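You operate a simulated robot arm through the tools that you are given. There is no shell and no other tool.

The job below is to be done with a simulated robot arm. You get a single attempt, and the scene is never put back.

## Task
Change the nozzle on the spare head for the size on the job card.
Fine: lay the old one on the drip tray and shut the hood again.

It is judged by the outcome, as a careful person would: the job done as asked, and still so three seconds after it is handed in. It fails if anything else is knocked over, pushed out of place, dropped, spilled or broken.

## Robot
A 7-joint arm with a fingered hand, fixed in place. Base frame: the origin is on the floor under the middle of its stand, x ahead of it, y to its left, z up; the work surface is at about z = 86.3. Readings come in cm, degrees, newtons and seconds.
With the tool pointing down near the work surface it reaches from about 40 to 86 cm from the base axis. Its first joint turns from -143.0 to 143.0 degrees. Payload 3 kg.
The tool frame sits at the grasp point between the pads (the TCP): z along the fingers, y along the line on which they close. The tips reach 2.6 cm beyond it. The gripper opens to 14.8 cm; its body begins 7.3 cm behind the TCP. The gripper is a hand of 3 fingers: y runs from the thumb to the fingers, the wrist lies at [0, 0, -22.9] in the tool frame, and closing takes about 1.5 s.
Orientation is that of the tool frame in the base frame, as a unit quaternion [x, y, z, w]. With the fingers straight down and closing along the base's y, the tool's x points along the base's -x, its y along +y and its z along -z.

## Interface
- The arm moves only by the tool send_rows. Its argument "motion" is a list that holds one entry, the list of rows, each a list of 7 numbers: the gripper command, from -1 (shut) to 1 (fully open), values between in proportion, then the shift along the base's x, y, z in cm, then the turn, a rotation vector about the base's x, y, z in degrees. In form: [[[grip, x, y, z, rx, ry, rz], ...]]. A call has 1 to 20 rows; each row shifts and turns the commanded pose from where the row before left it. Rows are played at 5 a second. More than 5 cm and 8.6 degrees between two rows, or a gripper value outside its range, and nothing of the call is played. Where a pose cannot be reached the arm comes as near as it can. A force on the tool above 50 N (or 10 N above the force at the start of the call, whichever is more), or a blocked arm, ends the call early, and 0.2 s more pass. The fingers move at their own pace (about 15.3 cm/s each) and stop on an object; they squeeze with about 28 N. The grip force told is the motor's: it shows also when the fingers shut on nothing. Time passes only in rows, and 0.2 s behind the last, so rows that do not move let the fingers close. The reply holds the time, the measured pose of the TCP, the force on the tool along the base axes, the opening and the grip force, in the units named above and with some noise, with the torque about the TCP (base axes, N m) and any sound that the robot's microphone picked up.
- Cameras (640 x 400 px; columns grow to the right, rows downward): "scene" is fixed at [22.02, 64.95, 156.1]; the picture's right is [0.22, -0.98, 0.00], its down [-0.85, -0.19, -0.49] and it looks along [0.48, 0.11, -0.87] (base axes); focal length 214 px, centre (320, 200). "wrist" rides on the gripper at [6.8, -3.9, -9] in the tool frame; the picture's right is [0.50, 0.87, 0.00], its down [-0.66, 0.38, -0.65] and it looks along [-0.57, 0.33, 0.76] (tool axes); focal length 222 px, centre (320, 200). There is no depth. A picture from a camera that has moved, and an enlarged one, comes with that camera's place and axes in the base frame and with its lens.
- capture(camera): a new picture of that camera. It takes no simulated time.
- raise_lower(by): slides the trunk up (or, below 0, down) by that many cm; the arm rides with it, the base frame stays. It gives what a move gives, with no picture.
- grasp_type(shape): the hand has 3 fingers and takes this shape, open, in about a second: jaw (thumb against the fingers, like two jaws); tri (thumb and two fingers); tip (a fingertip pinch); poke (one finger out to press); point (the index stretched); flat (the hand flat); cup (the hand cupped); fist (a fist). The gripper value then closes the fingers along that shape, each until it touches; the sizes above hold for jaw. It gives what a move gives, with no picture.
- inspect(camera, box): a new picture of the part [left, top, right, bottom] of that camera's present view, enlarged. It takes no simulated time.
- sign_off(): hands the job in; it is judged then, once.

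Nothing tells you positions but the pictures and the camera data. Unless the task says otherwise, let go and move clear before handing in.

The tools are called after ">>>" as a command line: name --argument value ..., lists and objects as JSON in quotes. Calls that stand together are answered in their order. send_rows: Moves the arm, as the interface text tells. Its arguments: {"type":"object","properties":{"motion":{"type":"array"}},"required":["motion"]} The other tools are called the same way: raise_lower (by) moves the trunk up or down; grasp_type (shape) gives the hand a shape; capture (camera) takes a picture; inspect (camera, box) takes an enlarged picture of a part of a camera's view; sign_off () hands the job in.

At the start:

```text
clock: 0.0
eef_pos: [64.53, 38.95, 137.61]
ee_rot: [0.0, 1.0, -0.001, -0.001]
contact_force: [0.3, -0.7, 0.0]
wrist_torque: [-0.01, -0.04, 0.02]
gripper_width: 14.78
grip_force: 0.1
shape: jaw
trunk travel left (down, up): [-77.5, 11.5]
```

scene: 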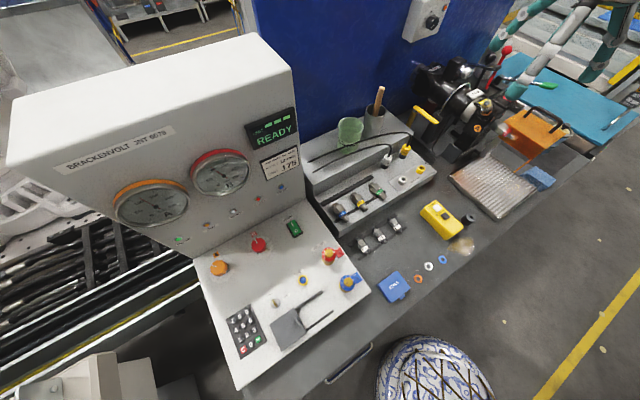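
wrist: 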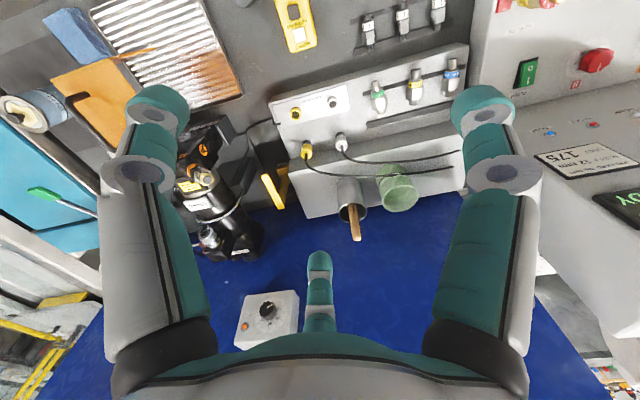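

I see a bench with a control cabinet, a rack with nozzles, a black machine and a ribbed drip tray. I will enlarge parts of both views to find the spare head, the job card and the nozzles.

>>> inspect --camera "scene" --box '[300, 80, 460, 180]'

>>> inspect --camera "scene" --box '[310, 160, 470, 260]'

>>> inspect --camera "scene" --box '[400, 40, 560, 140]'

>>> inspect --camera "scene" --box '[230, 100, 310, 200]'

>>> inspect --camera "scene" --box '[370, 180, 530, 300]'

>>> inspect --camera "wrist" --box '[160, 0, 320, 100]'

>>> inspect --camera "wrist" --box '[260, 40, 480, 180]'

>>> inspect --camera "wrist" --box '[160, 100, 300, 270]'

>>> inspect --camera "wrist" --box '[500, 100, 640, 220]'

```text
4.00 times, centred on (380, 130) of scene
camera zoom: at [22.02, 64.95, 156.1], right [0.22, -0.98, 0.0], down [-0.85, -0.19, -0.49], along [0.48, 0.11, -0.87], focal length 858 px, centre (80, 480)
```

zoom: 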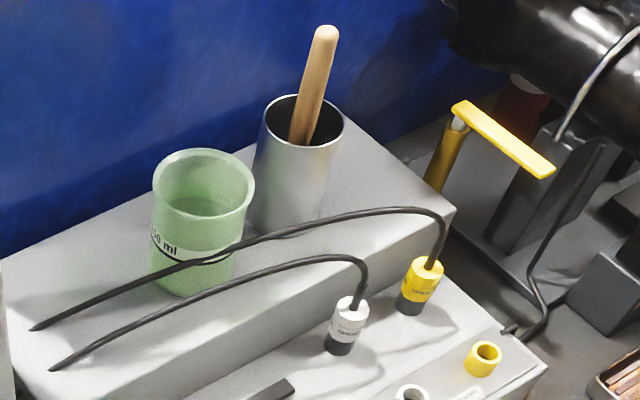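

```text
4.00 times, centred on (390, 210) of scene
camera zoom: at [22.02, 64.95, 156.1], right [0.22, -0.98, 0.0], down [-0.85, -0.19, -0.49], along [0.48, 0.11, -0.87], focal length 858 px, centre (40, 160)
```

zoom: 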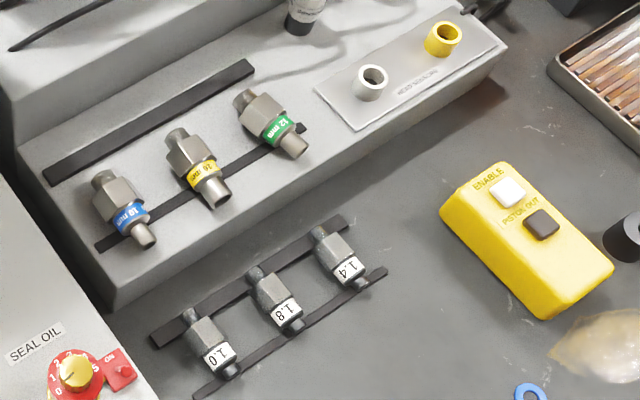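

```text
4.00 times, centred on (480, 90) of scene
camera zoom: at [22.02, 64.95, 156.1], right [0.22, -0.98, 0.0], down [-0.85, -0.19, -0.49], along [0.48, 0.11, -0.87], focal length 858 px, centre (-320, 640)
```

zoom: 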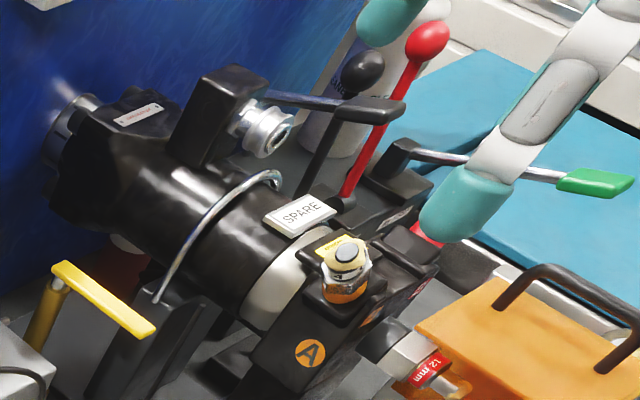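

```text
4.00 times, centred on (270, 150) of scene
camera zoom: at [22.02, 64.95, 156.1], right [0.22, -0.98, 0.0], down [-0.85, -0.19, -0.49], along [0.48, 0.11, -0.87], focal length 858 px, centre (520, 400)
```

zoom: 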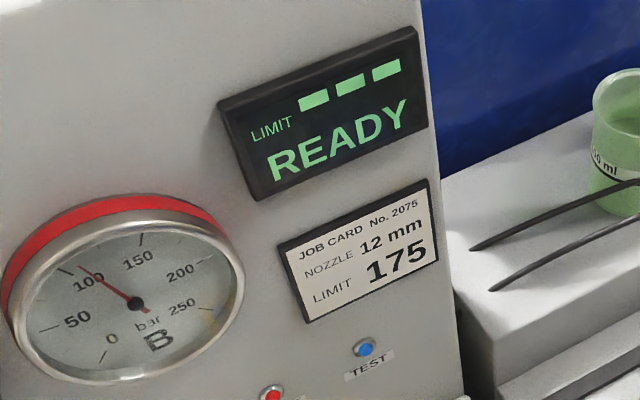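

```text
3.33 times, centred on (450, 240) of scene
camera zoom: at [22.02, 64.95, 156.1], right [0.22, -0.98, 0.0], down [-0.85, -0.19, -0.49], along [0.48, 0.11, -0.87], focal length 715 px, centre (-113, 67)
```

zoom: 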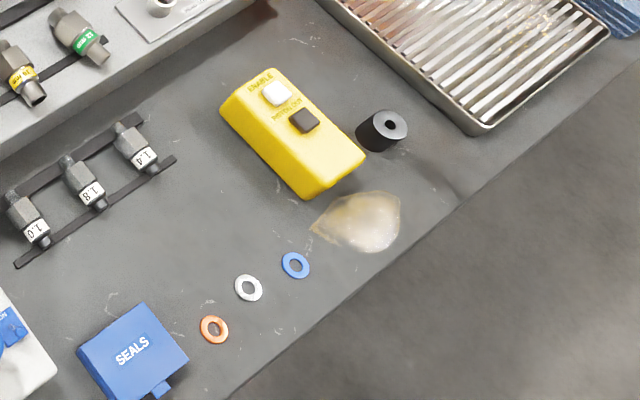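

```text
4.00 times, centred on (240, 50) of wrist
camera zoom: at [57.71, 35.15, 146.74], right [-0.5, 0.87, 0.0], down [0.66, 0.38, 0.65], along [0.57, 0.33, -0.76], focal length 888 px, centre (640, 800)
```

zoom: 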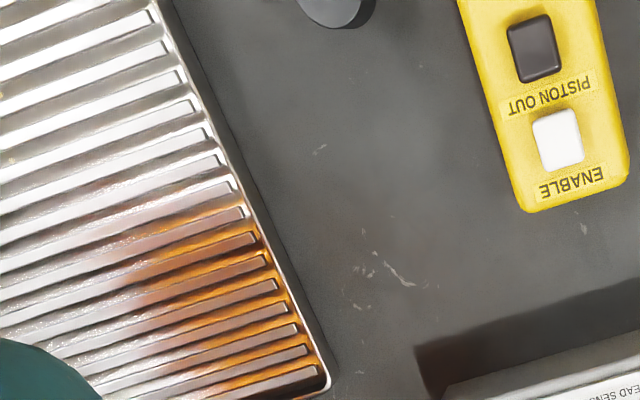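

```text
2.86 times, centred on (370, 110) of wrist
camera zoom: at [57.71, 35.15, 146.74], right [-0.5, 0.87, 0.0], down [0.66, 0.38, 0.65], along [0.57, 0.33, -0.76], focal length 635 px, centre (177, 457)
```

zoom: 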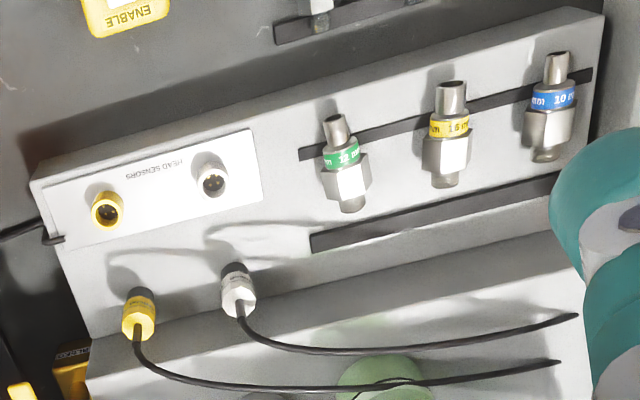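

```text
2.35 times, centred on (230, 185) of wrist
camera zoom: at [57.71, 35.15, 146.74], right [-0.5, 0.87, 0.0], down [0.66, 0.38, 0.65], along [0.57, 0.33, -0.76], focal length 523 px, centre (532, 235)
```

zoom: 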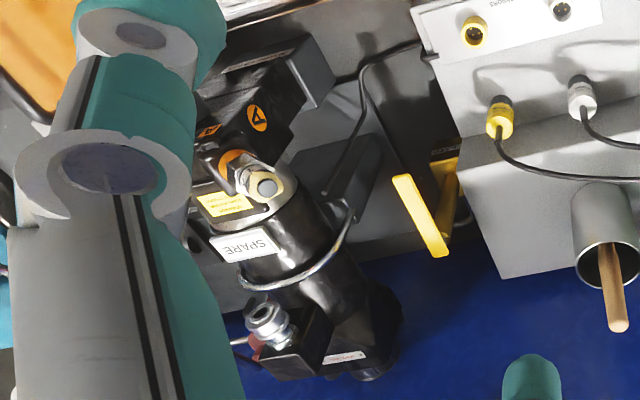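

```text
3.33 times, centred on (570, 160) of wrist
camera zoom: at [57.71, 35.15, 146.74], right [-0.5, 0.87, 0.0], down [0.66, 0.38, 0.65], along [0.57, 0.33, -0.76], focal length 740 px, centre (-513, 333)
```

zoom: 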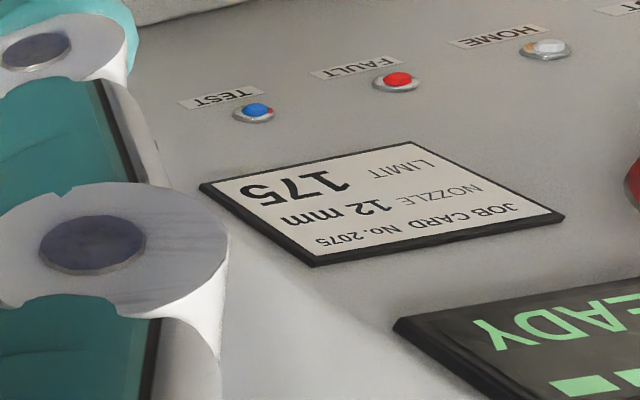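

The job card reads NOZZLE 12 mm, and a green-banded 12 mm nozzle lies on the rack. I need closer looks at the head, the nozzle already in it, the orange hood and the levers.

>>> inspect --camera "scene" --box '[480, 90, 580, 170]'

>>> inspect --camera "scene" --box '[450, 90, 530, 150]'

>>> inspect --camera "scene" --box '[480, 30, 640, 130]'

>>> inspect --camera "scene" --box '[430, 120, 560, 220]'

>>> inspect --camera "wrist" --box '[0, 0, 160, 120]'

>>> inspect --camera "scene" --box '[350, 175, 410, 215]'

>>> inspect --camera "scene" --box '[200, 200, 380, 370]'

```text
5.00 times, centred on (530, 130) of scene
camera zoom: at [22.02, 64.95, 156.1], right [0.22, -0.98, 0.0], down [-0.85, -0.19, -0.49], along [0.48, 0.11, -0.87], focal length 1072 px, centre (-730, 550)
```

zoom: 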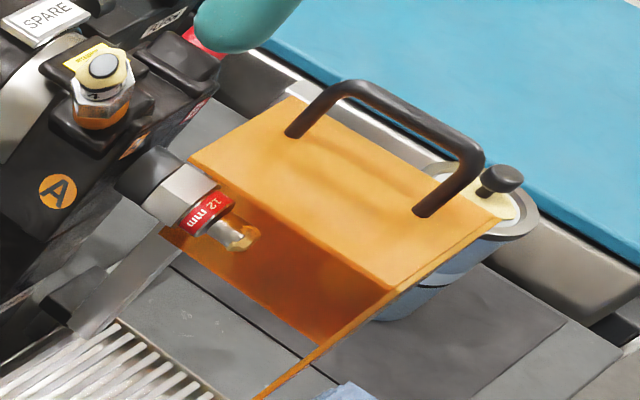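

```text
6.67 times, centred on (490, 120) of scene
camera zoom: at [22.02, 64.95, 156.1], right [0.22, -0.98, 0.0], down [-0.85, -0.19, -0.49], along [0.48, 0.11, -0.87], focal length 1430 px, centre (-813, 733)
```

zoom: 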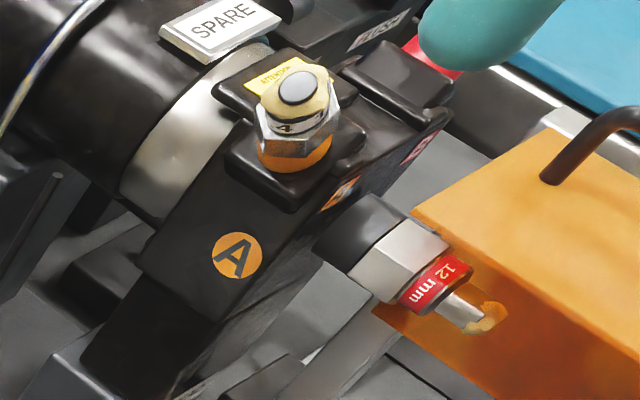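

```text
4.00 times, centred on (560, 80) of scene
camera zoom: at [22.02, 64.95, 156.1], right [0.22, -0.98, 0.0], down [-0.85, -0.19, -0.49], along [0.48, 0.11, -0.87], focal length 858 px, centre (-640, 680)
```

zoom: 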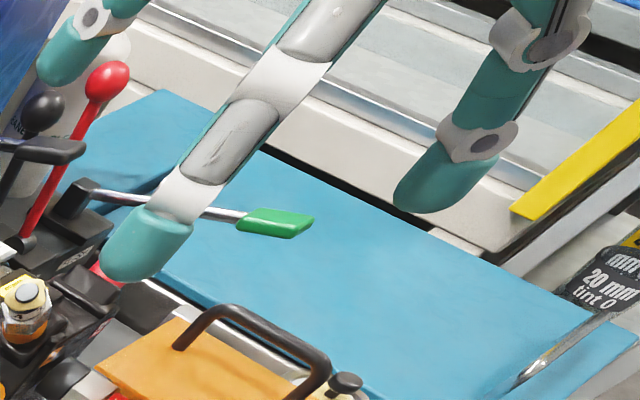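

```text
4.00 times, centred on (495, 170) of scene
camera zoom: at [22.02, 64.95, 156.1], right [0.22, -0.98, 0.0], down [-0.85, -0.19, -0.49], along [0.48, 0.11, -0.87], focal length 858 px, centre (-380, 320)
```

zoom: 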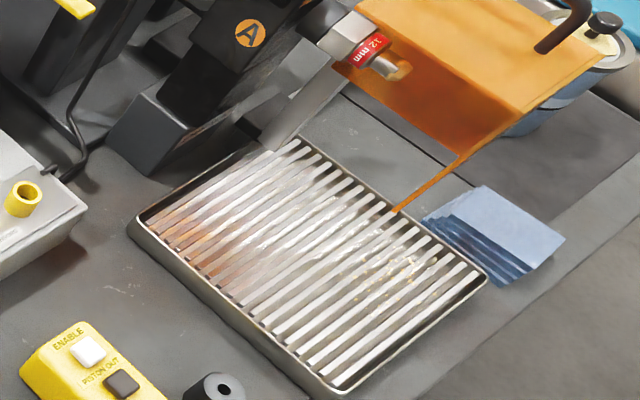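

```text
3.33 times, centred on (80, 60) of wrist
camera zoom: at [57.71, 35.15, 146.74], right [-0.5, 0.87, 0.0], down [0.66, 0.38, 0.65], along [0.57, 0.33, -0.76], focal length 740 px, centre (1120, 667)
```

zoom: 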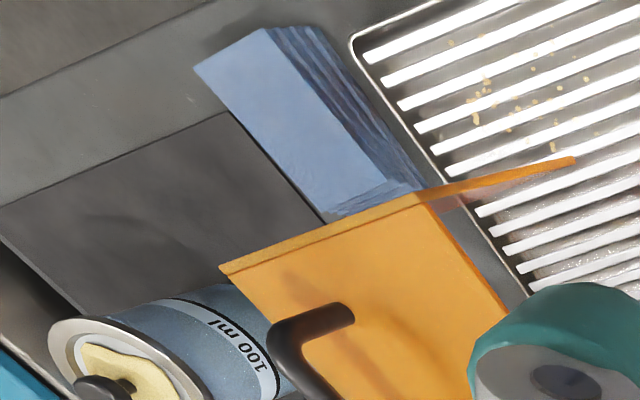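

```text
10.00 times, centred on (380, 195) of scene
camera zoom: at [22.02, 64.95, 156.1], right [0.22, -0.98, 0.0], down [-0.85, -0.19, -0.49], along [0.48, 0.11, -0.87], focal length 2145 px, centre (-280, 250)
```

zoom: 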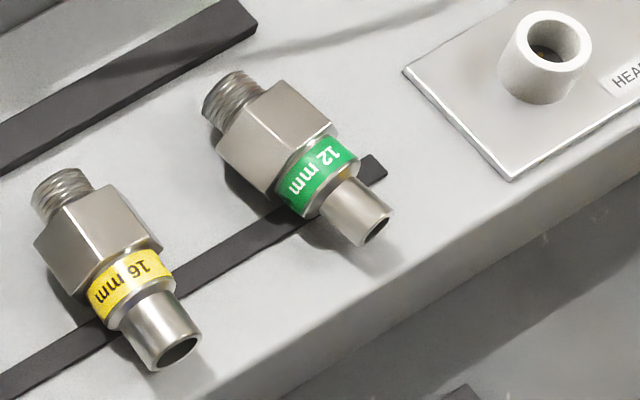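

```text
2.35 times, centred on (290, 285) of scene
camera zoom: at [22.02, 64.95, 156.1], right [0.22, -0.98, 0.0], down [-0.85, -0.19, -0.49], along [0.48, 0.11, -0.87], focal length 505 px, centre (391, 0)
```

zoom: 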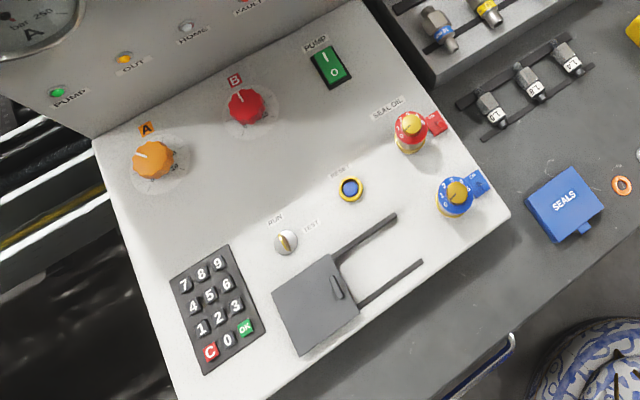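

The band on the fitted nozzle matters, so I will read it and the surroundings of the head at higher zoom.

>>> inspect --camera "scene" --box '[500, 118, 532, 138]'

>>> inspect --camera "scene" --box '[476, 96, 508, 116]'

>>> inspect --camera "scene" --box '[400, 90, 480, 150]'

>>> inspect --camera "scene" --box '[600, 70, 640, 130]'

>>> inspect --camera "scene" --box '[485, 70, 545, 110]'

>>> inspect --camera "scene" --box '[400, 0, 460, 50]'

>>> inspect --camera "wrist" --box '[200, 130, 240, 160]'

>>> inspect --camera "wrist" --box '[0, 80, 120, 180]'

```text
16.00 times, centred on (516, 128) of scene
camera zoom: at [22.02, 64.95, 156.1], right [0.22, -0.98, 0.0], down [-0.85, -0.19, -0.49], along [0.48, 0.11, -0.87], focal length 3432 px, centre (-2816, 1352)
```

zoom: 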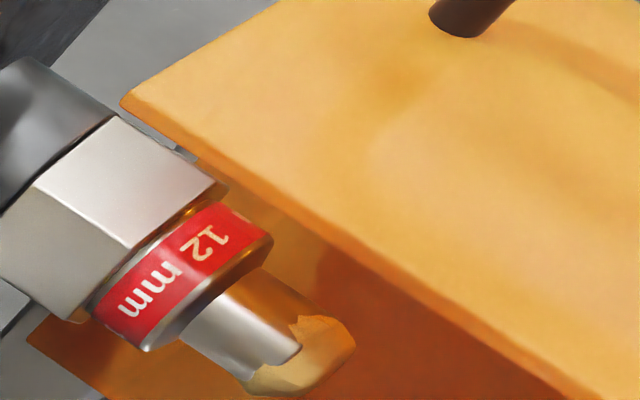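

```text
16.00 times, centred on (492, 106) of scene
camera zoom: at [22.02, 64.95, 156.1], right [0.22, -0.98, 0.0], down [-0.85, -0.19, -0.49], along [0.48, 0.11, -0.87], focal length 3432 px, centre (-2432, 1704)
```

zoom: 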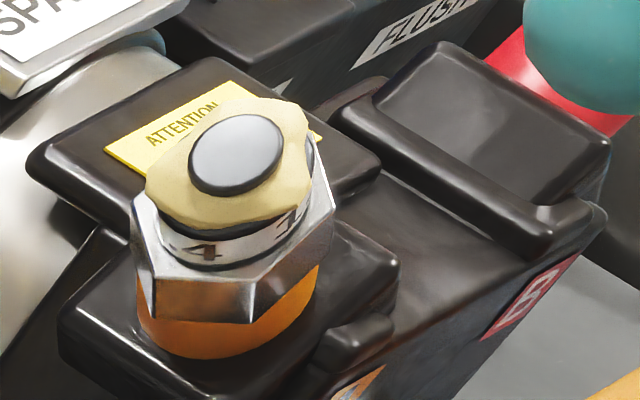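

```text
6.67 times, centred on (440, 120) of scene
camera zoom: at [22.02, 64.95, 156.1], right [0.22, -0.98, 0.0], down [-0.85, -0.19, -0.49], along [0.48, 0.11, -0.87], focal length 1430 px, centre (-480, 733)
```

zoom: 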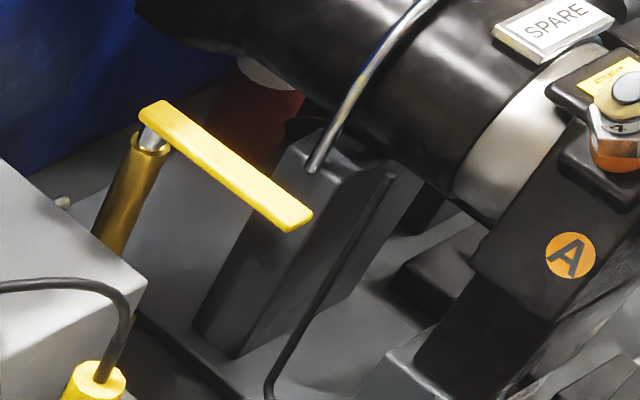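

```text
6.67 times, centred on (620, 100) of scene
camera zoom: at [22.02, 64.95, 156.1], right [0.22, -0.98, 0.0], down [-0.85, -0.19, -0.49], along [0.48, 0.11, -0.87], focal length 1430 px, centre (-1680, 867)
```

zoom: 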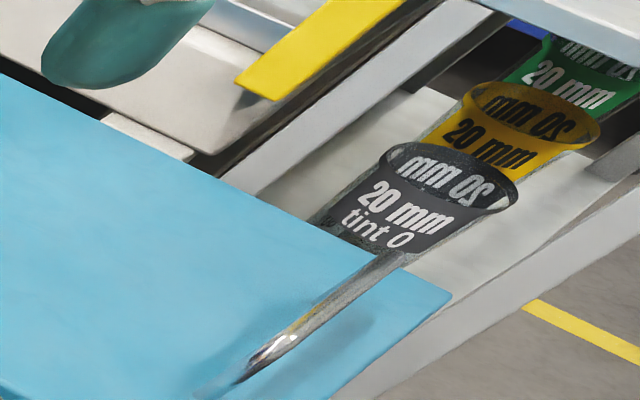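

```text
10.00 times, centred on (515, 90) of scene
camera zoom: at [22.02, 64.95, 156.1], right [0.22, -0.98, 0.0], down [-0.85, -0.19, -0.49], along [0.48, 0.11, -0.87], focal length 2145 px, centre (-1630, 1300)
```

zoom: 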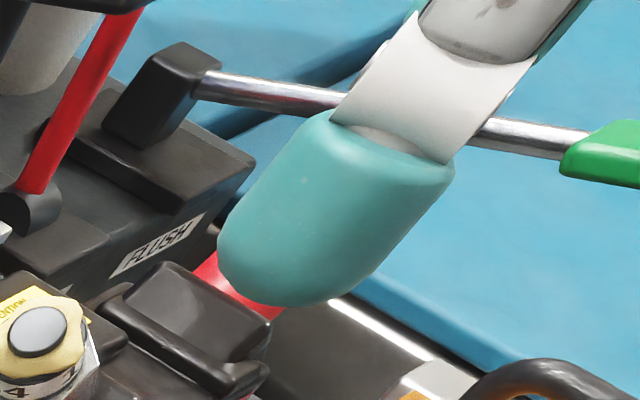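

```text
8.00 times, centred on (430, 25) of scene
camera zoom: at [22.02, 64.95, 156.1], right [0.22, -0.98, 0.0], down [-0.85, -0.19, -0.49], along [0.48, 0.11, -0.87], focal length 1716 px, centre (-560, 1600)
```

zoom: 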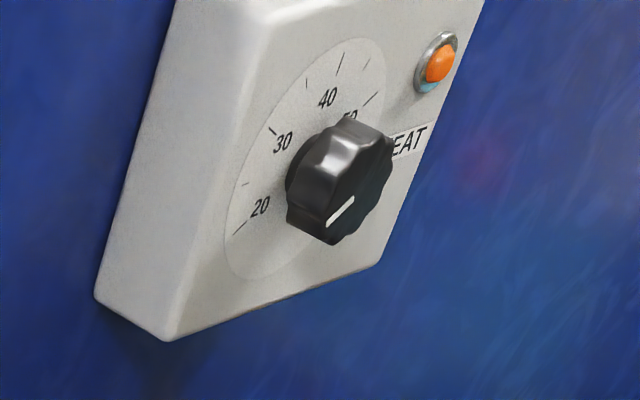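

```text
13.33 times, centred on (220, 145) of wrist
camera zoom: at [57.71, 35.15, 146.74], right [-0.5, 0.87, 0.0], down [0.66, 0.38, 0.65], along [0.57, 0.33, -0.76], focal length 2962 px, centre (1653, 933)
```

zoom: 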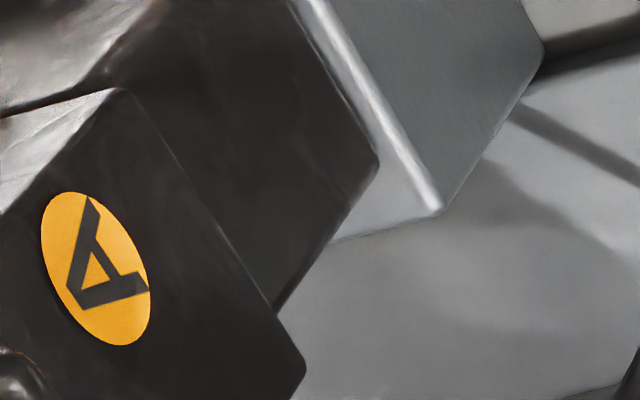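

```text
4.00 times, centred on (60, 130) of wrist
camera zoom: at [57.71, 35.15, 146.74], right [-0.5, 0.87, 0.0], down [0.66, 0.38, 0.65], along [0.57, 0.33, -0.76], focal length 888 px, centre (1360, 480)
```

zoom: 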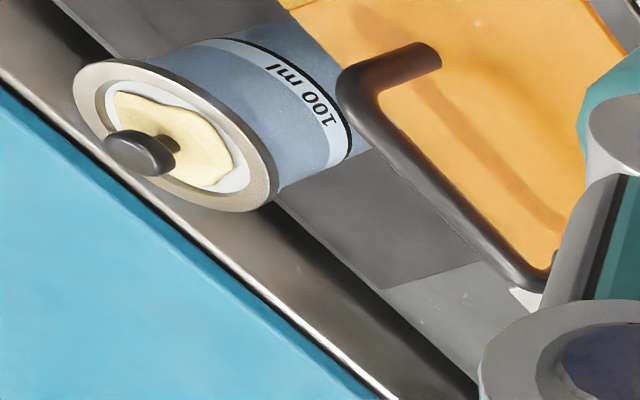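

The fitted nozzle on the spare head reads "12 mm" on a red band and its tip is clogged, while the replacement is the green-banded 12 mm one on the rack at about (63.5, 53, 96). I will move the hand toward lower y to see the head and nozzle from another side.

>>> send_rows --motion '[[[1, -1, -4.5, 0, 0, 0, 0], [1, -1, -4.5, 0, 0, 0, 0], [1, -1, -4.5, 0, 0, 0, 0], [1, -1, -4.5, 0, 0, 0, 0], [1, -1, -4.5, 0, 0, 0, 0], [1, -1, -4.5, 0, 0, 0, 0], [1, 0, -4.5, 0, 0, 0, 0], [1, 0, -4.5, 0, 0, 0, 0]]]'

>>> capture --camera "wrist"

>>> capture --camera "scene"

```text
clock: 1.8
eef_pos: [70.14, 18.86, 138.85]
ee_rot: [0.0, 1.0, 0.001, 0.0]
contact_force: [-0.3, 0.2, -0.1]
wrist_torque: [0.02, 0.02, 0.0]
gripper_width: 14.78
grip_force: 0.1
shape: jaw
out of reach, approached as far as the arm can: row 3, 4, 5, 6, 7, 8
trunk travel left (down, up): [-77.5, 11.5]
```

```text
taken
camera wrist: at [63.33, 14.98, 147.93], right [-0.5, 0.87, 0.0], down [0.65, 0.38, 0.66], along [0.57, 0.33, -0.76], focal length 222 px, centre (320, 200)
```

wrist: 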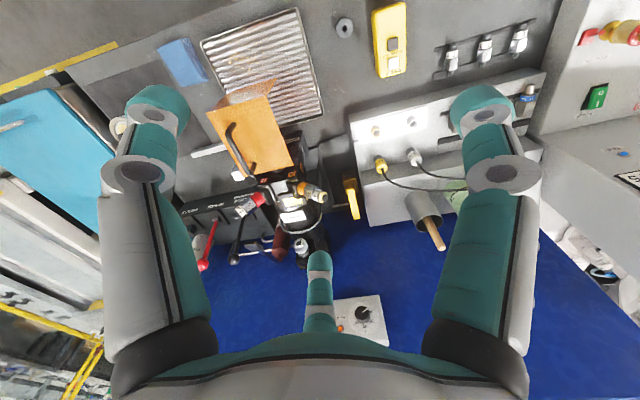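

```text
taken
```

scene: 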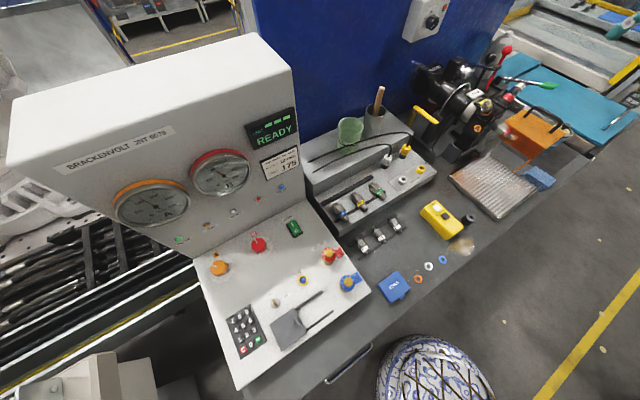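

From here the whole head, hood, tray and levers are visible. I will zoom in to work out how the head is laid out.

>>> inspect --camera "wrist" --box '[190, 80, 350, 180]'

>>> inspect --camera "wrist" --box '[180, 160, 340, 270]'

>>> inspect --camera "wrist" --box '[130, 10, 350, 140]'

>>> inspect --camera "scene" --box '[470, 30, 570, 100]'

>>> inspect --camera "scene" --box '[480, 80, 580, 160]'

```text
4.00 times, centred on (270, 130) of wrist
camera zoom: at [63.33, 14.98, 147.93], right [-0.5, 0.87, 0.0], down [0.65, 0.38, 0.66], along [0.57, 0.33, -0.76], focal length 888 px, centre (520, 480)
```

zoom: 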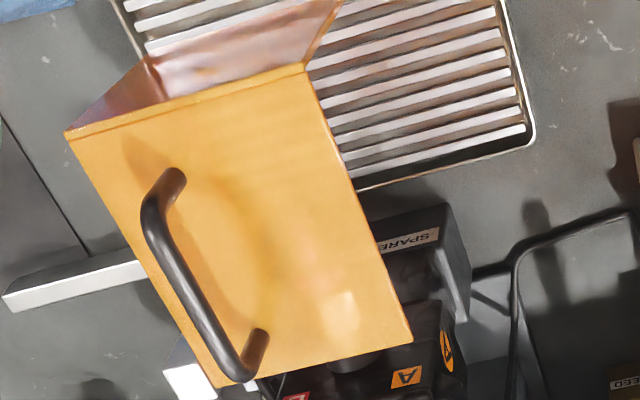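

```text
3.64 times, centred on (260, 215) of wrist
camera zoom: at [63.33, 14.98, 147.93], right [-0.5, 0.87, 0.0], down [0.65, 0.38, 0.66], along [0.57, 0.33, -0.76], focal length 808 px, centre (538, 146)
```

zoom: 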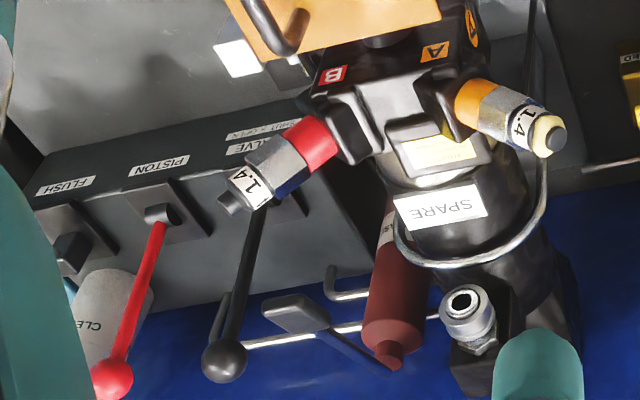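

```text
2.91 times, centred on (240, 75) of wrist
camera zoom: at [63.33, 14.98, 147.93], right [-0.5, 0.87, 0.0], down [0.65, 0.38, 0.66], along [0.57, 0.33, -0.76], focal length 646 px, centre (553, 564)
```

zoom: 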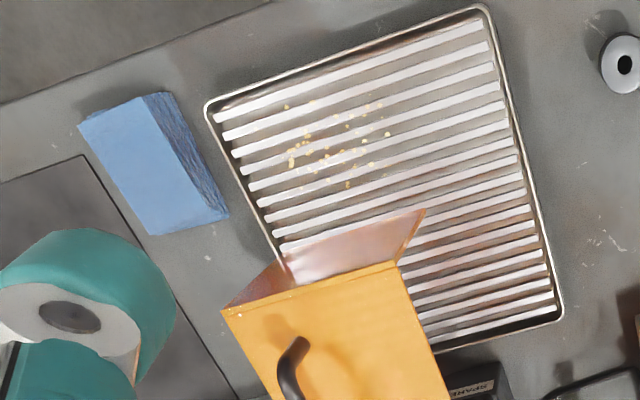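

```text
5.71 times, centred on (520, 65) of scene
camera zoom: at [22.02, 64.95, 156.1], right [0.22, -0.98, 0.0], down [-0.85, -0.19, -0.49], along [0.48, 0.11, -0.87], focal length 1226 px, centre (-823, 971)
```

zoom: 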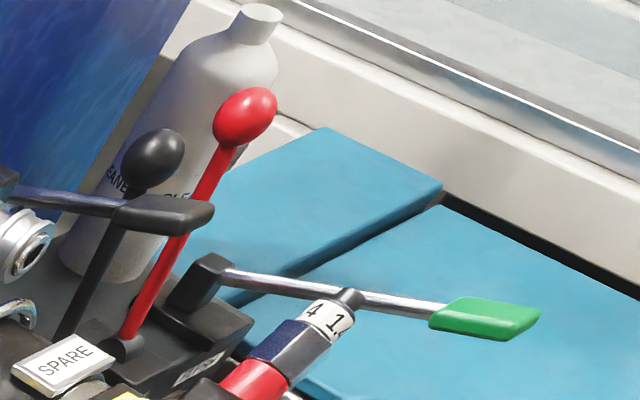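

```text
5.00 times, centred on (530, 120) of scene
camera zoom: at [22.02, 64.95, 156.1], right [0.22, -0.98, 0.0], down [-0.85, -0.19, -0.49], along [0.48, 0.11, -0.87], focal length 1072 px, centre (-730, 600)
```

zoom: 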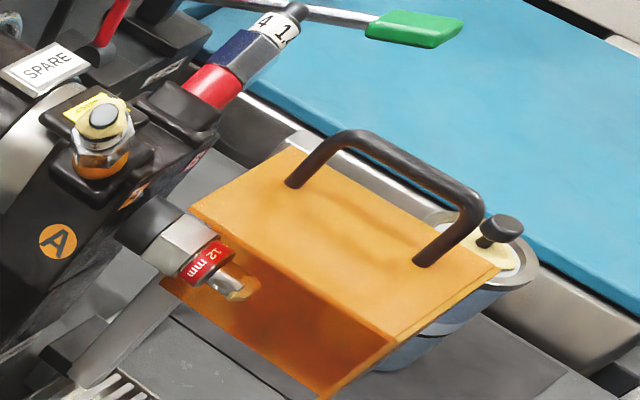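

The hood's top panel spans roughly (82.5,20.9), (87.2,14.9), (81,7) and (76.3,13) at z≈115, with the nozzle under it pointing toward (-0.62,-0.78). The arm is near its inner limit at this height, so I will raise the trunk and come down for a view along the nozzle.

>>> raise_lower --by 11

```text
clock: 3.2
eef_pos: [70.08, 18.8, 149.79]
ee_rot: [0.0, 1.0, 0.001, 0.0]
contact_force: [0.6, -0.3, -0.1]
wrist_torque: [-0.01, -0.03, -0.01]
gripper_width: 14.8
grip_force: 0.1
shape: jaw
trunk travel left (down, up): [-88.5, 0.5]
```

The trunk is up. Now I move the hand down and toward (55, 0, 125), clear of the head.

>>> send_rows --motion '[[[1, -1, -2, -3.5, 0, 0, 0], [1, -1, -2, -3.5, 0, 0, 0], [1, -1.5, -2, -3, 0, 0, 0], [1, -1.5, -2, -3, 0, 0, 0], [1, -1.5, -2, -3, 0, 0, 0], [1, -1.5, -2, -3, 0, 0, 0], [1, -1.5, -2, -2, 0, 0, 0], [1, -1.5, -2, -2, 0, 0, 0]]]'

>>> capture --camera "wrist"

```text
clock: 5.0
eef_pos: [70.09, 18.92, 149.74]
ee_rot: [0.001, 1.0, 0.001, 0.001]
contact_force: [-0.1, 0.0, 0.3]
wrist_torque: [0.01, -0.01, -0.01]
gripper_width: 14.79
grip_force: 0.0
shape: jaw
out of reach, approached as far as the arm can: row 1, 2, 3, 4, 5, 6, 7, 8
trunk travel left (down, up): [-88.5, 0.5]
```

```text
taken
camera wrist: at [63.31, 15.03, 158.93], right [-0.5, 0.87, 0.0], down [0.65, 0.38, 0.66], along [0.57, 0.33, -0.76], focal length 222 px, centre (320, 200)
```

wrist: 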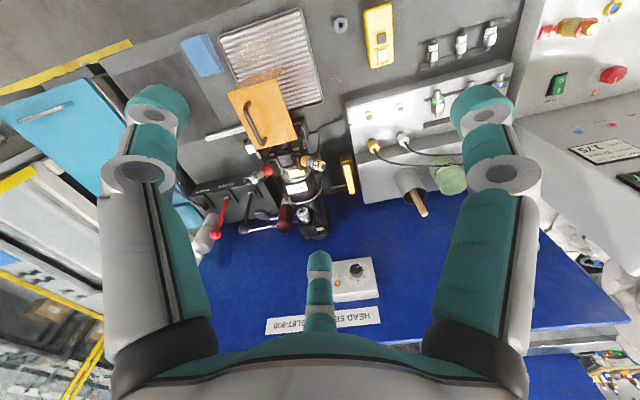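

The arm did not move because every row was beyond its inner limit. I will test how the command is kept by moving straight down and slightly outward.

>>> send_rows --motion '[[[1, 0, 0, -3, 0, 0, 0], [1, 0, 0, 0, 0, 0, 0]]]'

```text
clock: 5.6
eef_pos: [70.26, 18.86, 148.83]
ee_rot: [0.001, 1.0, 0.001, 0.0]
contact_force: [-0.1, 0.6, -0.1]
wrist_torque: [-0.02, 0.0, 0.01]
gripper_width: 14.78
grip_force: 0.1
shape: jaw
out of reach, approached as far as the arm can: row 1
trunk travel left (down, up): [-88.5, 0.5]
```

The limit may be a joint rather than distance. I will test with a small yaw turn combined with a tangential move.

>>> send_rows --motion '[[[1, 0, -1, 0, 0, 0, -8], [1, 0, -1, 0, 0, 0, -8]]]'

>>> send_rows --motion '[[[1, 3, 0, -3, 0, 0, 0], [1, 0, 0, -3, 0, 0, 0]]]'

```text
clock: 6.2
eef_pos: [73.58, 20.02, 150.38]
ee_rot: [0.139, 0.99, 0.002, 0.001]
contact_force: [0.7, -0.7, 0.8]
wrist_torque: [0.02, -0.03, 0.0]
gripper_width: 14.79
grip_force: 0.1
shape: jaw
out of reach, approached as far as the arm can: row 1
trunk travel left (down, up): [-88.5, 0.5]
```

```text
clock: 6.8
eef_pos: [76.55, 20.26, 144.26]
ee_rot: [0.139, 0.99, 0.001, 0.001]
contact_force: [-0.3, -0.6, 0.5]
wrist_torque: [0.0, 0.0, 0.03]
gripper_width: 14.79
grip_force: 0.0
shape: jaw
trunk travel left (down, up): [-88.5, 0.5]
```

Negative yaw pushed the limit outward, so I will turn the other way while moving toward lower y and smaller radius.

>>> send_rows --motion '[[[1, 0, 0, -1, 0, 0, 8], [1, 0, 0, -1, 0, 0, 8], [1, 0, 0, -1, 0, 0, 8], [1, 0, 0, -1, 0, 0, 8], [1, 0, 0, 0, 0, 0, 8], [1, 0, 0, 0, 0, 0, 8]]]'

>>> send_rows --motion '[[[1, -2, -3, 0, 0, 0, 0], [1, -2, -3, 0, 0, 0, 0], [1, -2, -3, 0, 0, 0, 0], [1, -2, -3, 0, 0, 0, 0]]]'

```text
clock: 8.2
eef_pos: [76.58, 20.38, 140.43]
ee_rot: [-0.276, 0.961, 0.002, -0.001]
contact_force: [-0.5, -0.3, -0.4]
wrist_torque: [0.0, -0.01, 0.02]
gripper_width: 14.78
grip_force: 0.1
shape: jaw
trunk travel left (down, up): [-88.5, 0.5]
```

```text
clock: 9.2
eef_pos: [74.12, 16.37, 140.42]
ee_rot: [-0.275, 0.962, 0.001, -0.002]
contact_force: [-0.5, -0.6, -0.4]
wrist_torque: [0.01, 0.01, 0.0]
gripper_width: 14.8
grip_force: 0.1
shape: jaw
out of reach, approached as far as the arm can: row 2, 3, 4
trunk travel left (down, up): [-88.5, 0.5]
```

Still limited near 76 cm radius at this height. I will go back over the open bench near (66, 38), descend there to about z=118, and then test moving inward.

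>>> send_rows --motion '[[[1, -1, 4, 0, 0, 0, -6], [1, -1.5, 4, 0, 0, 0, -6], [1, -1.5, 4, 0, 0, 0, -6], [1, -2, 4, 0, 0, 0, -6], [1, -2, 4, 0, 0, 0, -6], [1, 0, 0, -4, 0, 0, 0], [1, 0, 0, -4, 0, 0, 0], [1, 0, 0, -4, 0, 0, 0], [1, 0, 0, -4, 0, 0, 0], [1, 0, 0, -4, 0, 0, 0]]]'

```text
clock: 11.4
eef_pos: [66.12, 36.31, 120.51]
ee_rot: [-0.017, 1.0, 0.002, 0.001]
contact_force: [0.5, -0.2, -0.2]
wrist_torque: [0.0, 0.0, -0.03]
gripper_width: 14.79
grip_force: 0.0
shape: jaw
trunk travel left (down, up): [-88.5, 0.5]
```

>>> send_rows --motion '[[[1, -3, -2, 0, 0, 0, 0], [1, -3, -2, 0, 0, 0, 0], [1, -3, -2, 0, 0, 0, 0], [1, -3, -2, 0, 0, 0, 0]]]'

>>> capture --camera "wrist"

>>> capture --camera "scene"

```text
clock: 12.4
eef_pos: [58.23, 33.09, 118.04]
ee_rot: [-0.017, 1.0, -0.001, 0.001]
contact_force: [0.2, 1.2, 0.3]
wrist_torque: [-0.08, -0.02, -0.02]
gripper_width: 14.81
grip_force: 0.1
shape: jaw
out of reach, approached as far as the arm can: row 3, 4
trunk travel left (down, up): [-88.5, 0.5]
```

```text
taken
camera wrist: at [51.55, 29.06, 127.19], right [-0.53, 0.85, 0.0], down [0.64, 0.4, 0.65], along [0.56, 0.35, -0.76], focal length 222 px, centre (320, 200)
```

wrist: 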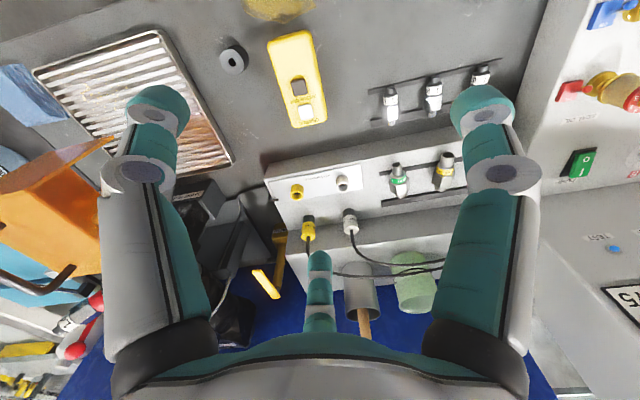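

```text
taken
```

scene: 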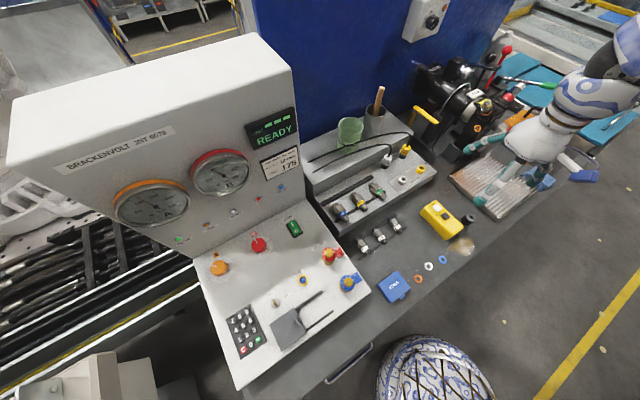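

Lower down the arm has more room. The hood is visible at the left edge of the wrist view, so I will zoom there and on the scene view.

>>> inspect --camera "wrist" --box '[0, 120, 130, 300]'

>>> inspect --camera "wrist" --box '[180, 180, 300, 340]'

>>> inspect --camera "wrist" --box '[360, 60, 520, 220]'

```text
2.22 times, centred on (65, 210) of wrist
camera zoom: at [51.55, 29.06, 127.19], right [-0.53, 0.85, 0.0], down [0.64, 0.4, 0.65], along [0.56, 0.35, -0.76], focal length 494 px, centre (887, 178)
```

zoom: 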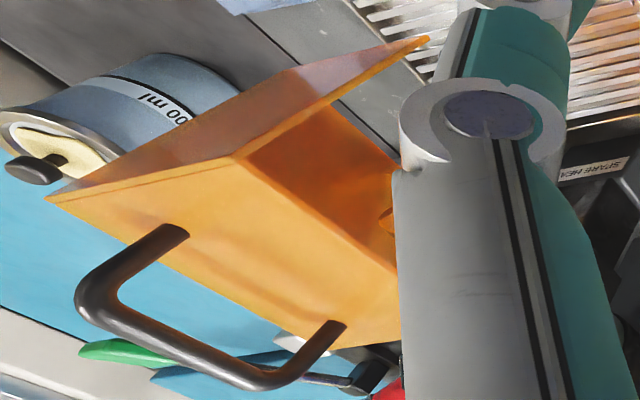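

```text
2.50 times, centred on (240, 260) of wrist
camera zoom: at [51.55, 29.06, 127.19], right [-0.53, 0.85, 0.0], down [0.64, 0.4, 0.65], along [0.56, 0.35, -0.76], focal length 555 px, centre (520, 50)
```

zoom: 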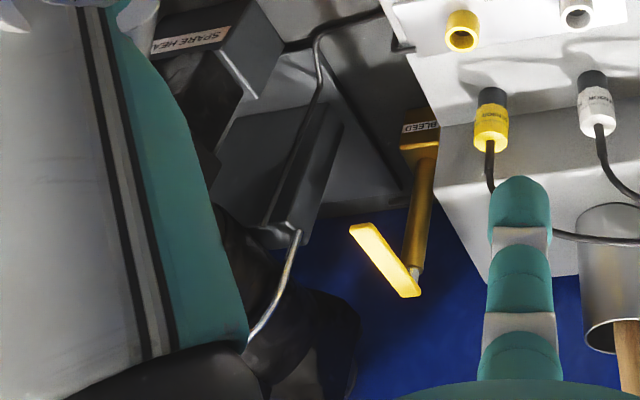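

```text
2.50 times, centred on (440, 140) of wrist
camera zoom: at [51.55, 29.06, 127.19], right [-0.53, 0.85, 0.0], down [0.64, 0.4, 0.65], along [0.56, 0.35, -0.76], focal length 555 px, centre (20, 350)
```

zoom: 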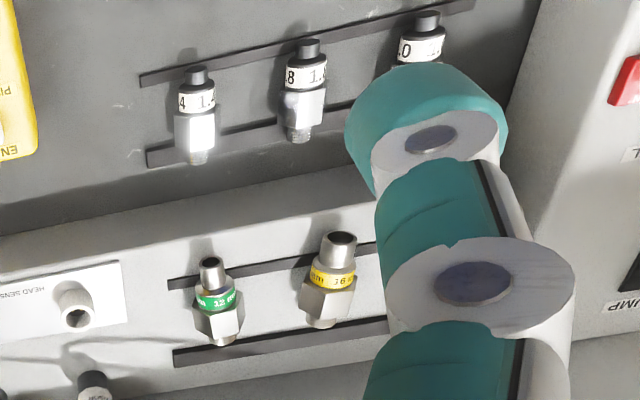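

There is a BLEED valve with a yellow lever near the head, and labelled levers (VALVE, PISTON, FLUSH). I will read the gauges and labels from here before acting.

>>> inspect --camera "scene" --box '[105, 140, 265, 240]'

>>> inspect --camera "wrist" --box '[180, 175, 230, 215]'

>>> inspect --camera "wrist" --box '[250, 215, 290, 250]'

>>> inspect --camera "wrist" --box '[40, 250, 110, 360]'

>>> inspect --camera "scene" --box '[200, 225, 320, 300]'

>>> inspect --camera "scene" --box '[410, 95, 470, 135]'

```text
4.00 times, centred on (185, 190) of scene
camera zoom: at [22.02, 64.95, 156.1], right [0.22, -0.98, 0.0], down [-0.85, -0.19, -0.49], along [0.48, 0.11, -0.87], focal length 858 px, centre (860, 240)
```

zoom: 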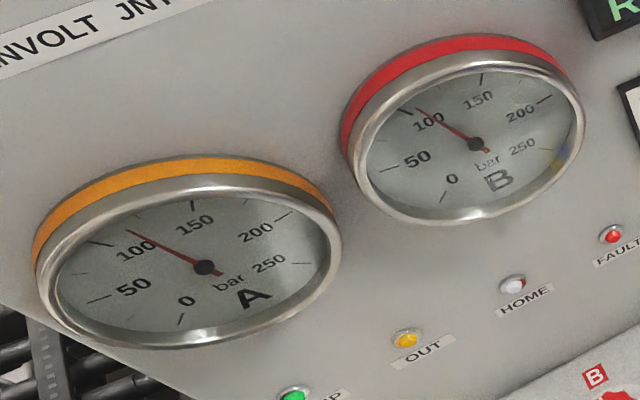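

```text
10.00 times, centred on (205, 195) of wrist
camera zoom: at [51.55, 29.06, 127.19], right [-0.53, 0.85, 0.0], down [0.64, 0.4, 0.65], along [0.56, 0.35, -0.76], focal length 2221 px, centre (1470, 250)
```

zoom: 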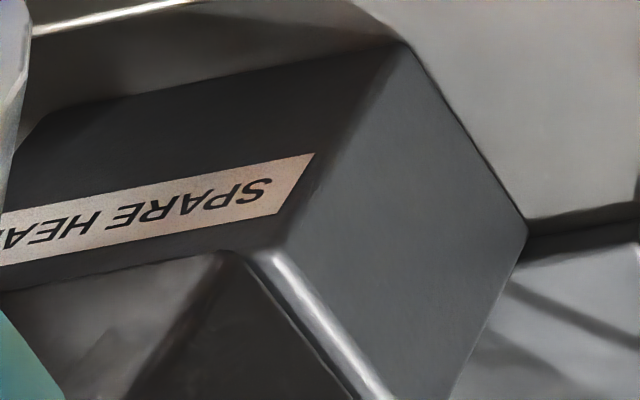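

```text
11.43 times, centred on (270, 232) of wrist
camera zoom: at [51.55, 29.06, 127.19], right [-0.53, 0.85, 0.0], down [0.64, 0.4, 0.65], along [0.56, 0.35, -0.76], focal length 2538 px, centre (891, -171)
```

zoom: 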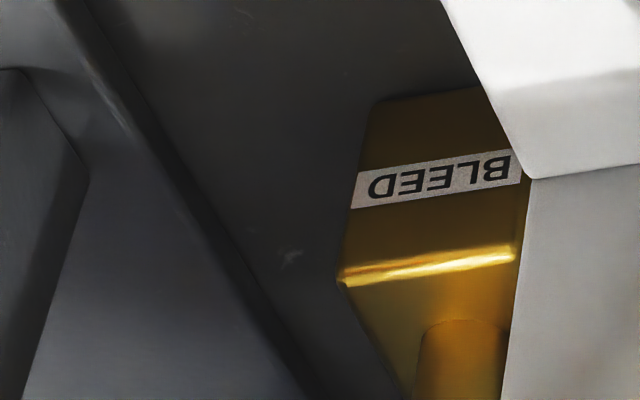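

```text
3.64 times, centred on (75, 305) of wrist
camera zoom: at [51.55, 29.06, 127.19], right [-0.53, 0.85, 0.0], down [0.64, 0.4, 0.65], along [0.56, 0.35, -0.76], focal length 808 px, centre (1211, -182)
```

zoom: 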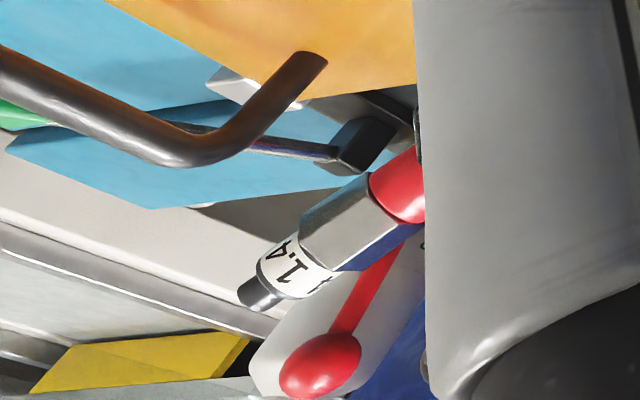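

```text
5.33 times, centred on (260, 262) of scene
camera zoom: at [22.02, 64.95, 156.1], right [0.22, -0.98, 0.0], down [-0.85, -0.19, -0.49], along [0.48, 0.11, -0.87], focal length 1144 px, centre (640, -133)
```

zoom: 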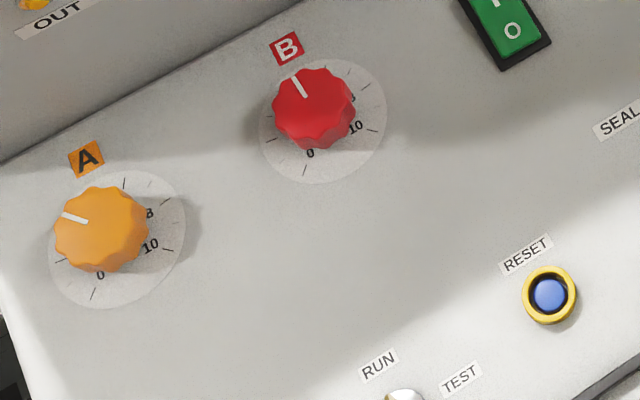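

```text
10.00 times, centred on (440, 115) of scene
camera zoom: at [22.02, 64.95, 156.1], right [0.22, -0.98, 0.0], down [-0.85, -0.19, -0.49], along [0.48, 0.11, -0.87], focal length 2145 px, centre (-880, 1050)
```

zoom: 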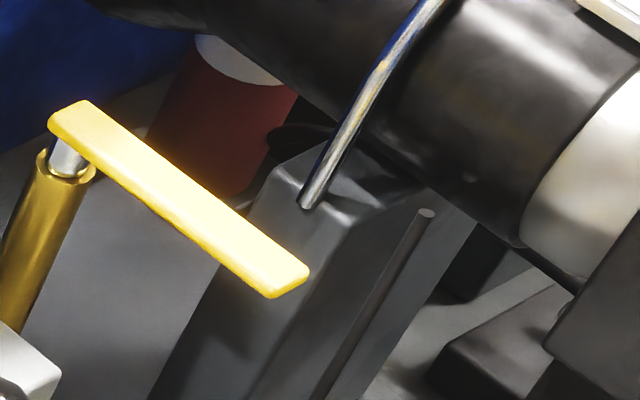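

The pump panel belongs to the main machine; the spare head sits on its own stand with open couplings. I will swing round to a low frontal view of the hood and nozzle, tilting the hand as I go.

>>> send_rows --motion '[[[1, 0.5, -3.5, -0.6, 3.5, -2.8, 0], [1, 0.5, -3.5, -0.6, 3.5, -2.8, 0], [1, 0.5, -3.5, -0.6, 3.5, -2.8, 0], [1, 0.5, -3.5, -0.6, 3.5, -2.8, 0], [1, 0.5, -3.5, -0.6, 3.5, -2.8, 0]]]'

```text
clock: 13.6
eef_pos: [72.03, 22.5, 109.88]
ee_rot: [-0.017, 0.981, 0.151, 0.123]
contact_force: [0.2, 0.6, -0.1]
wrist_torque: [0.02, 0.01, -0.01]
gripper_width: 14.8
grip_force: 0.1
shape: jaw
out of reach, approached as far as the arm can: row 1, 2, 3, 4, 5
trunk travel left (down, up): [-88.5, 0.5]
```

The arm drifted outward to (72, 22.5, 110), so the limit is about where the wrist may go. I will look before moving further.

>>> capture --camera "scene"

>>> capture --camera "wrist"

```text
taken
```

scene: 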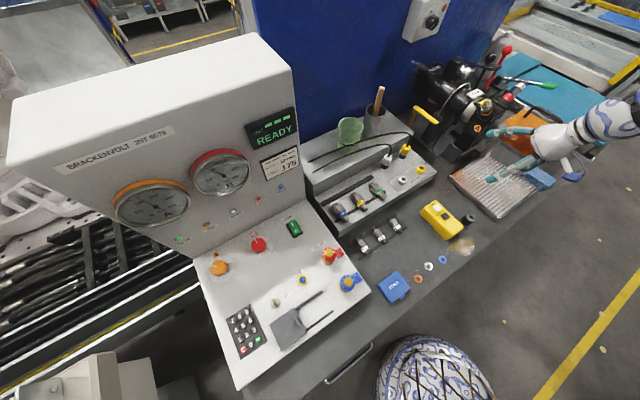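

```text
taken
camera wrist: at [63.61, 16.13, 115.46], right [-0.55, 0.83, 0.13], down [0.45, 0.16, 0.88], along [0.7, 0.54, -0.46], focal length 222 px, centre (320, 200)
```

wrist: 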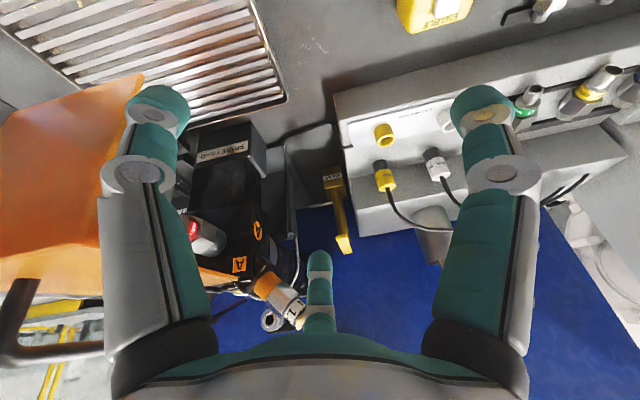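

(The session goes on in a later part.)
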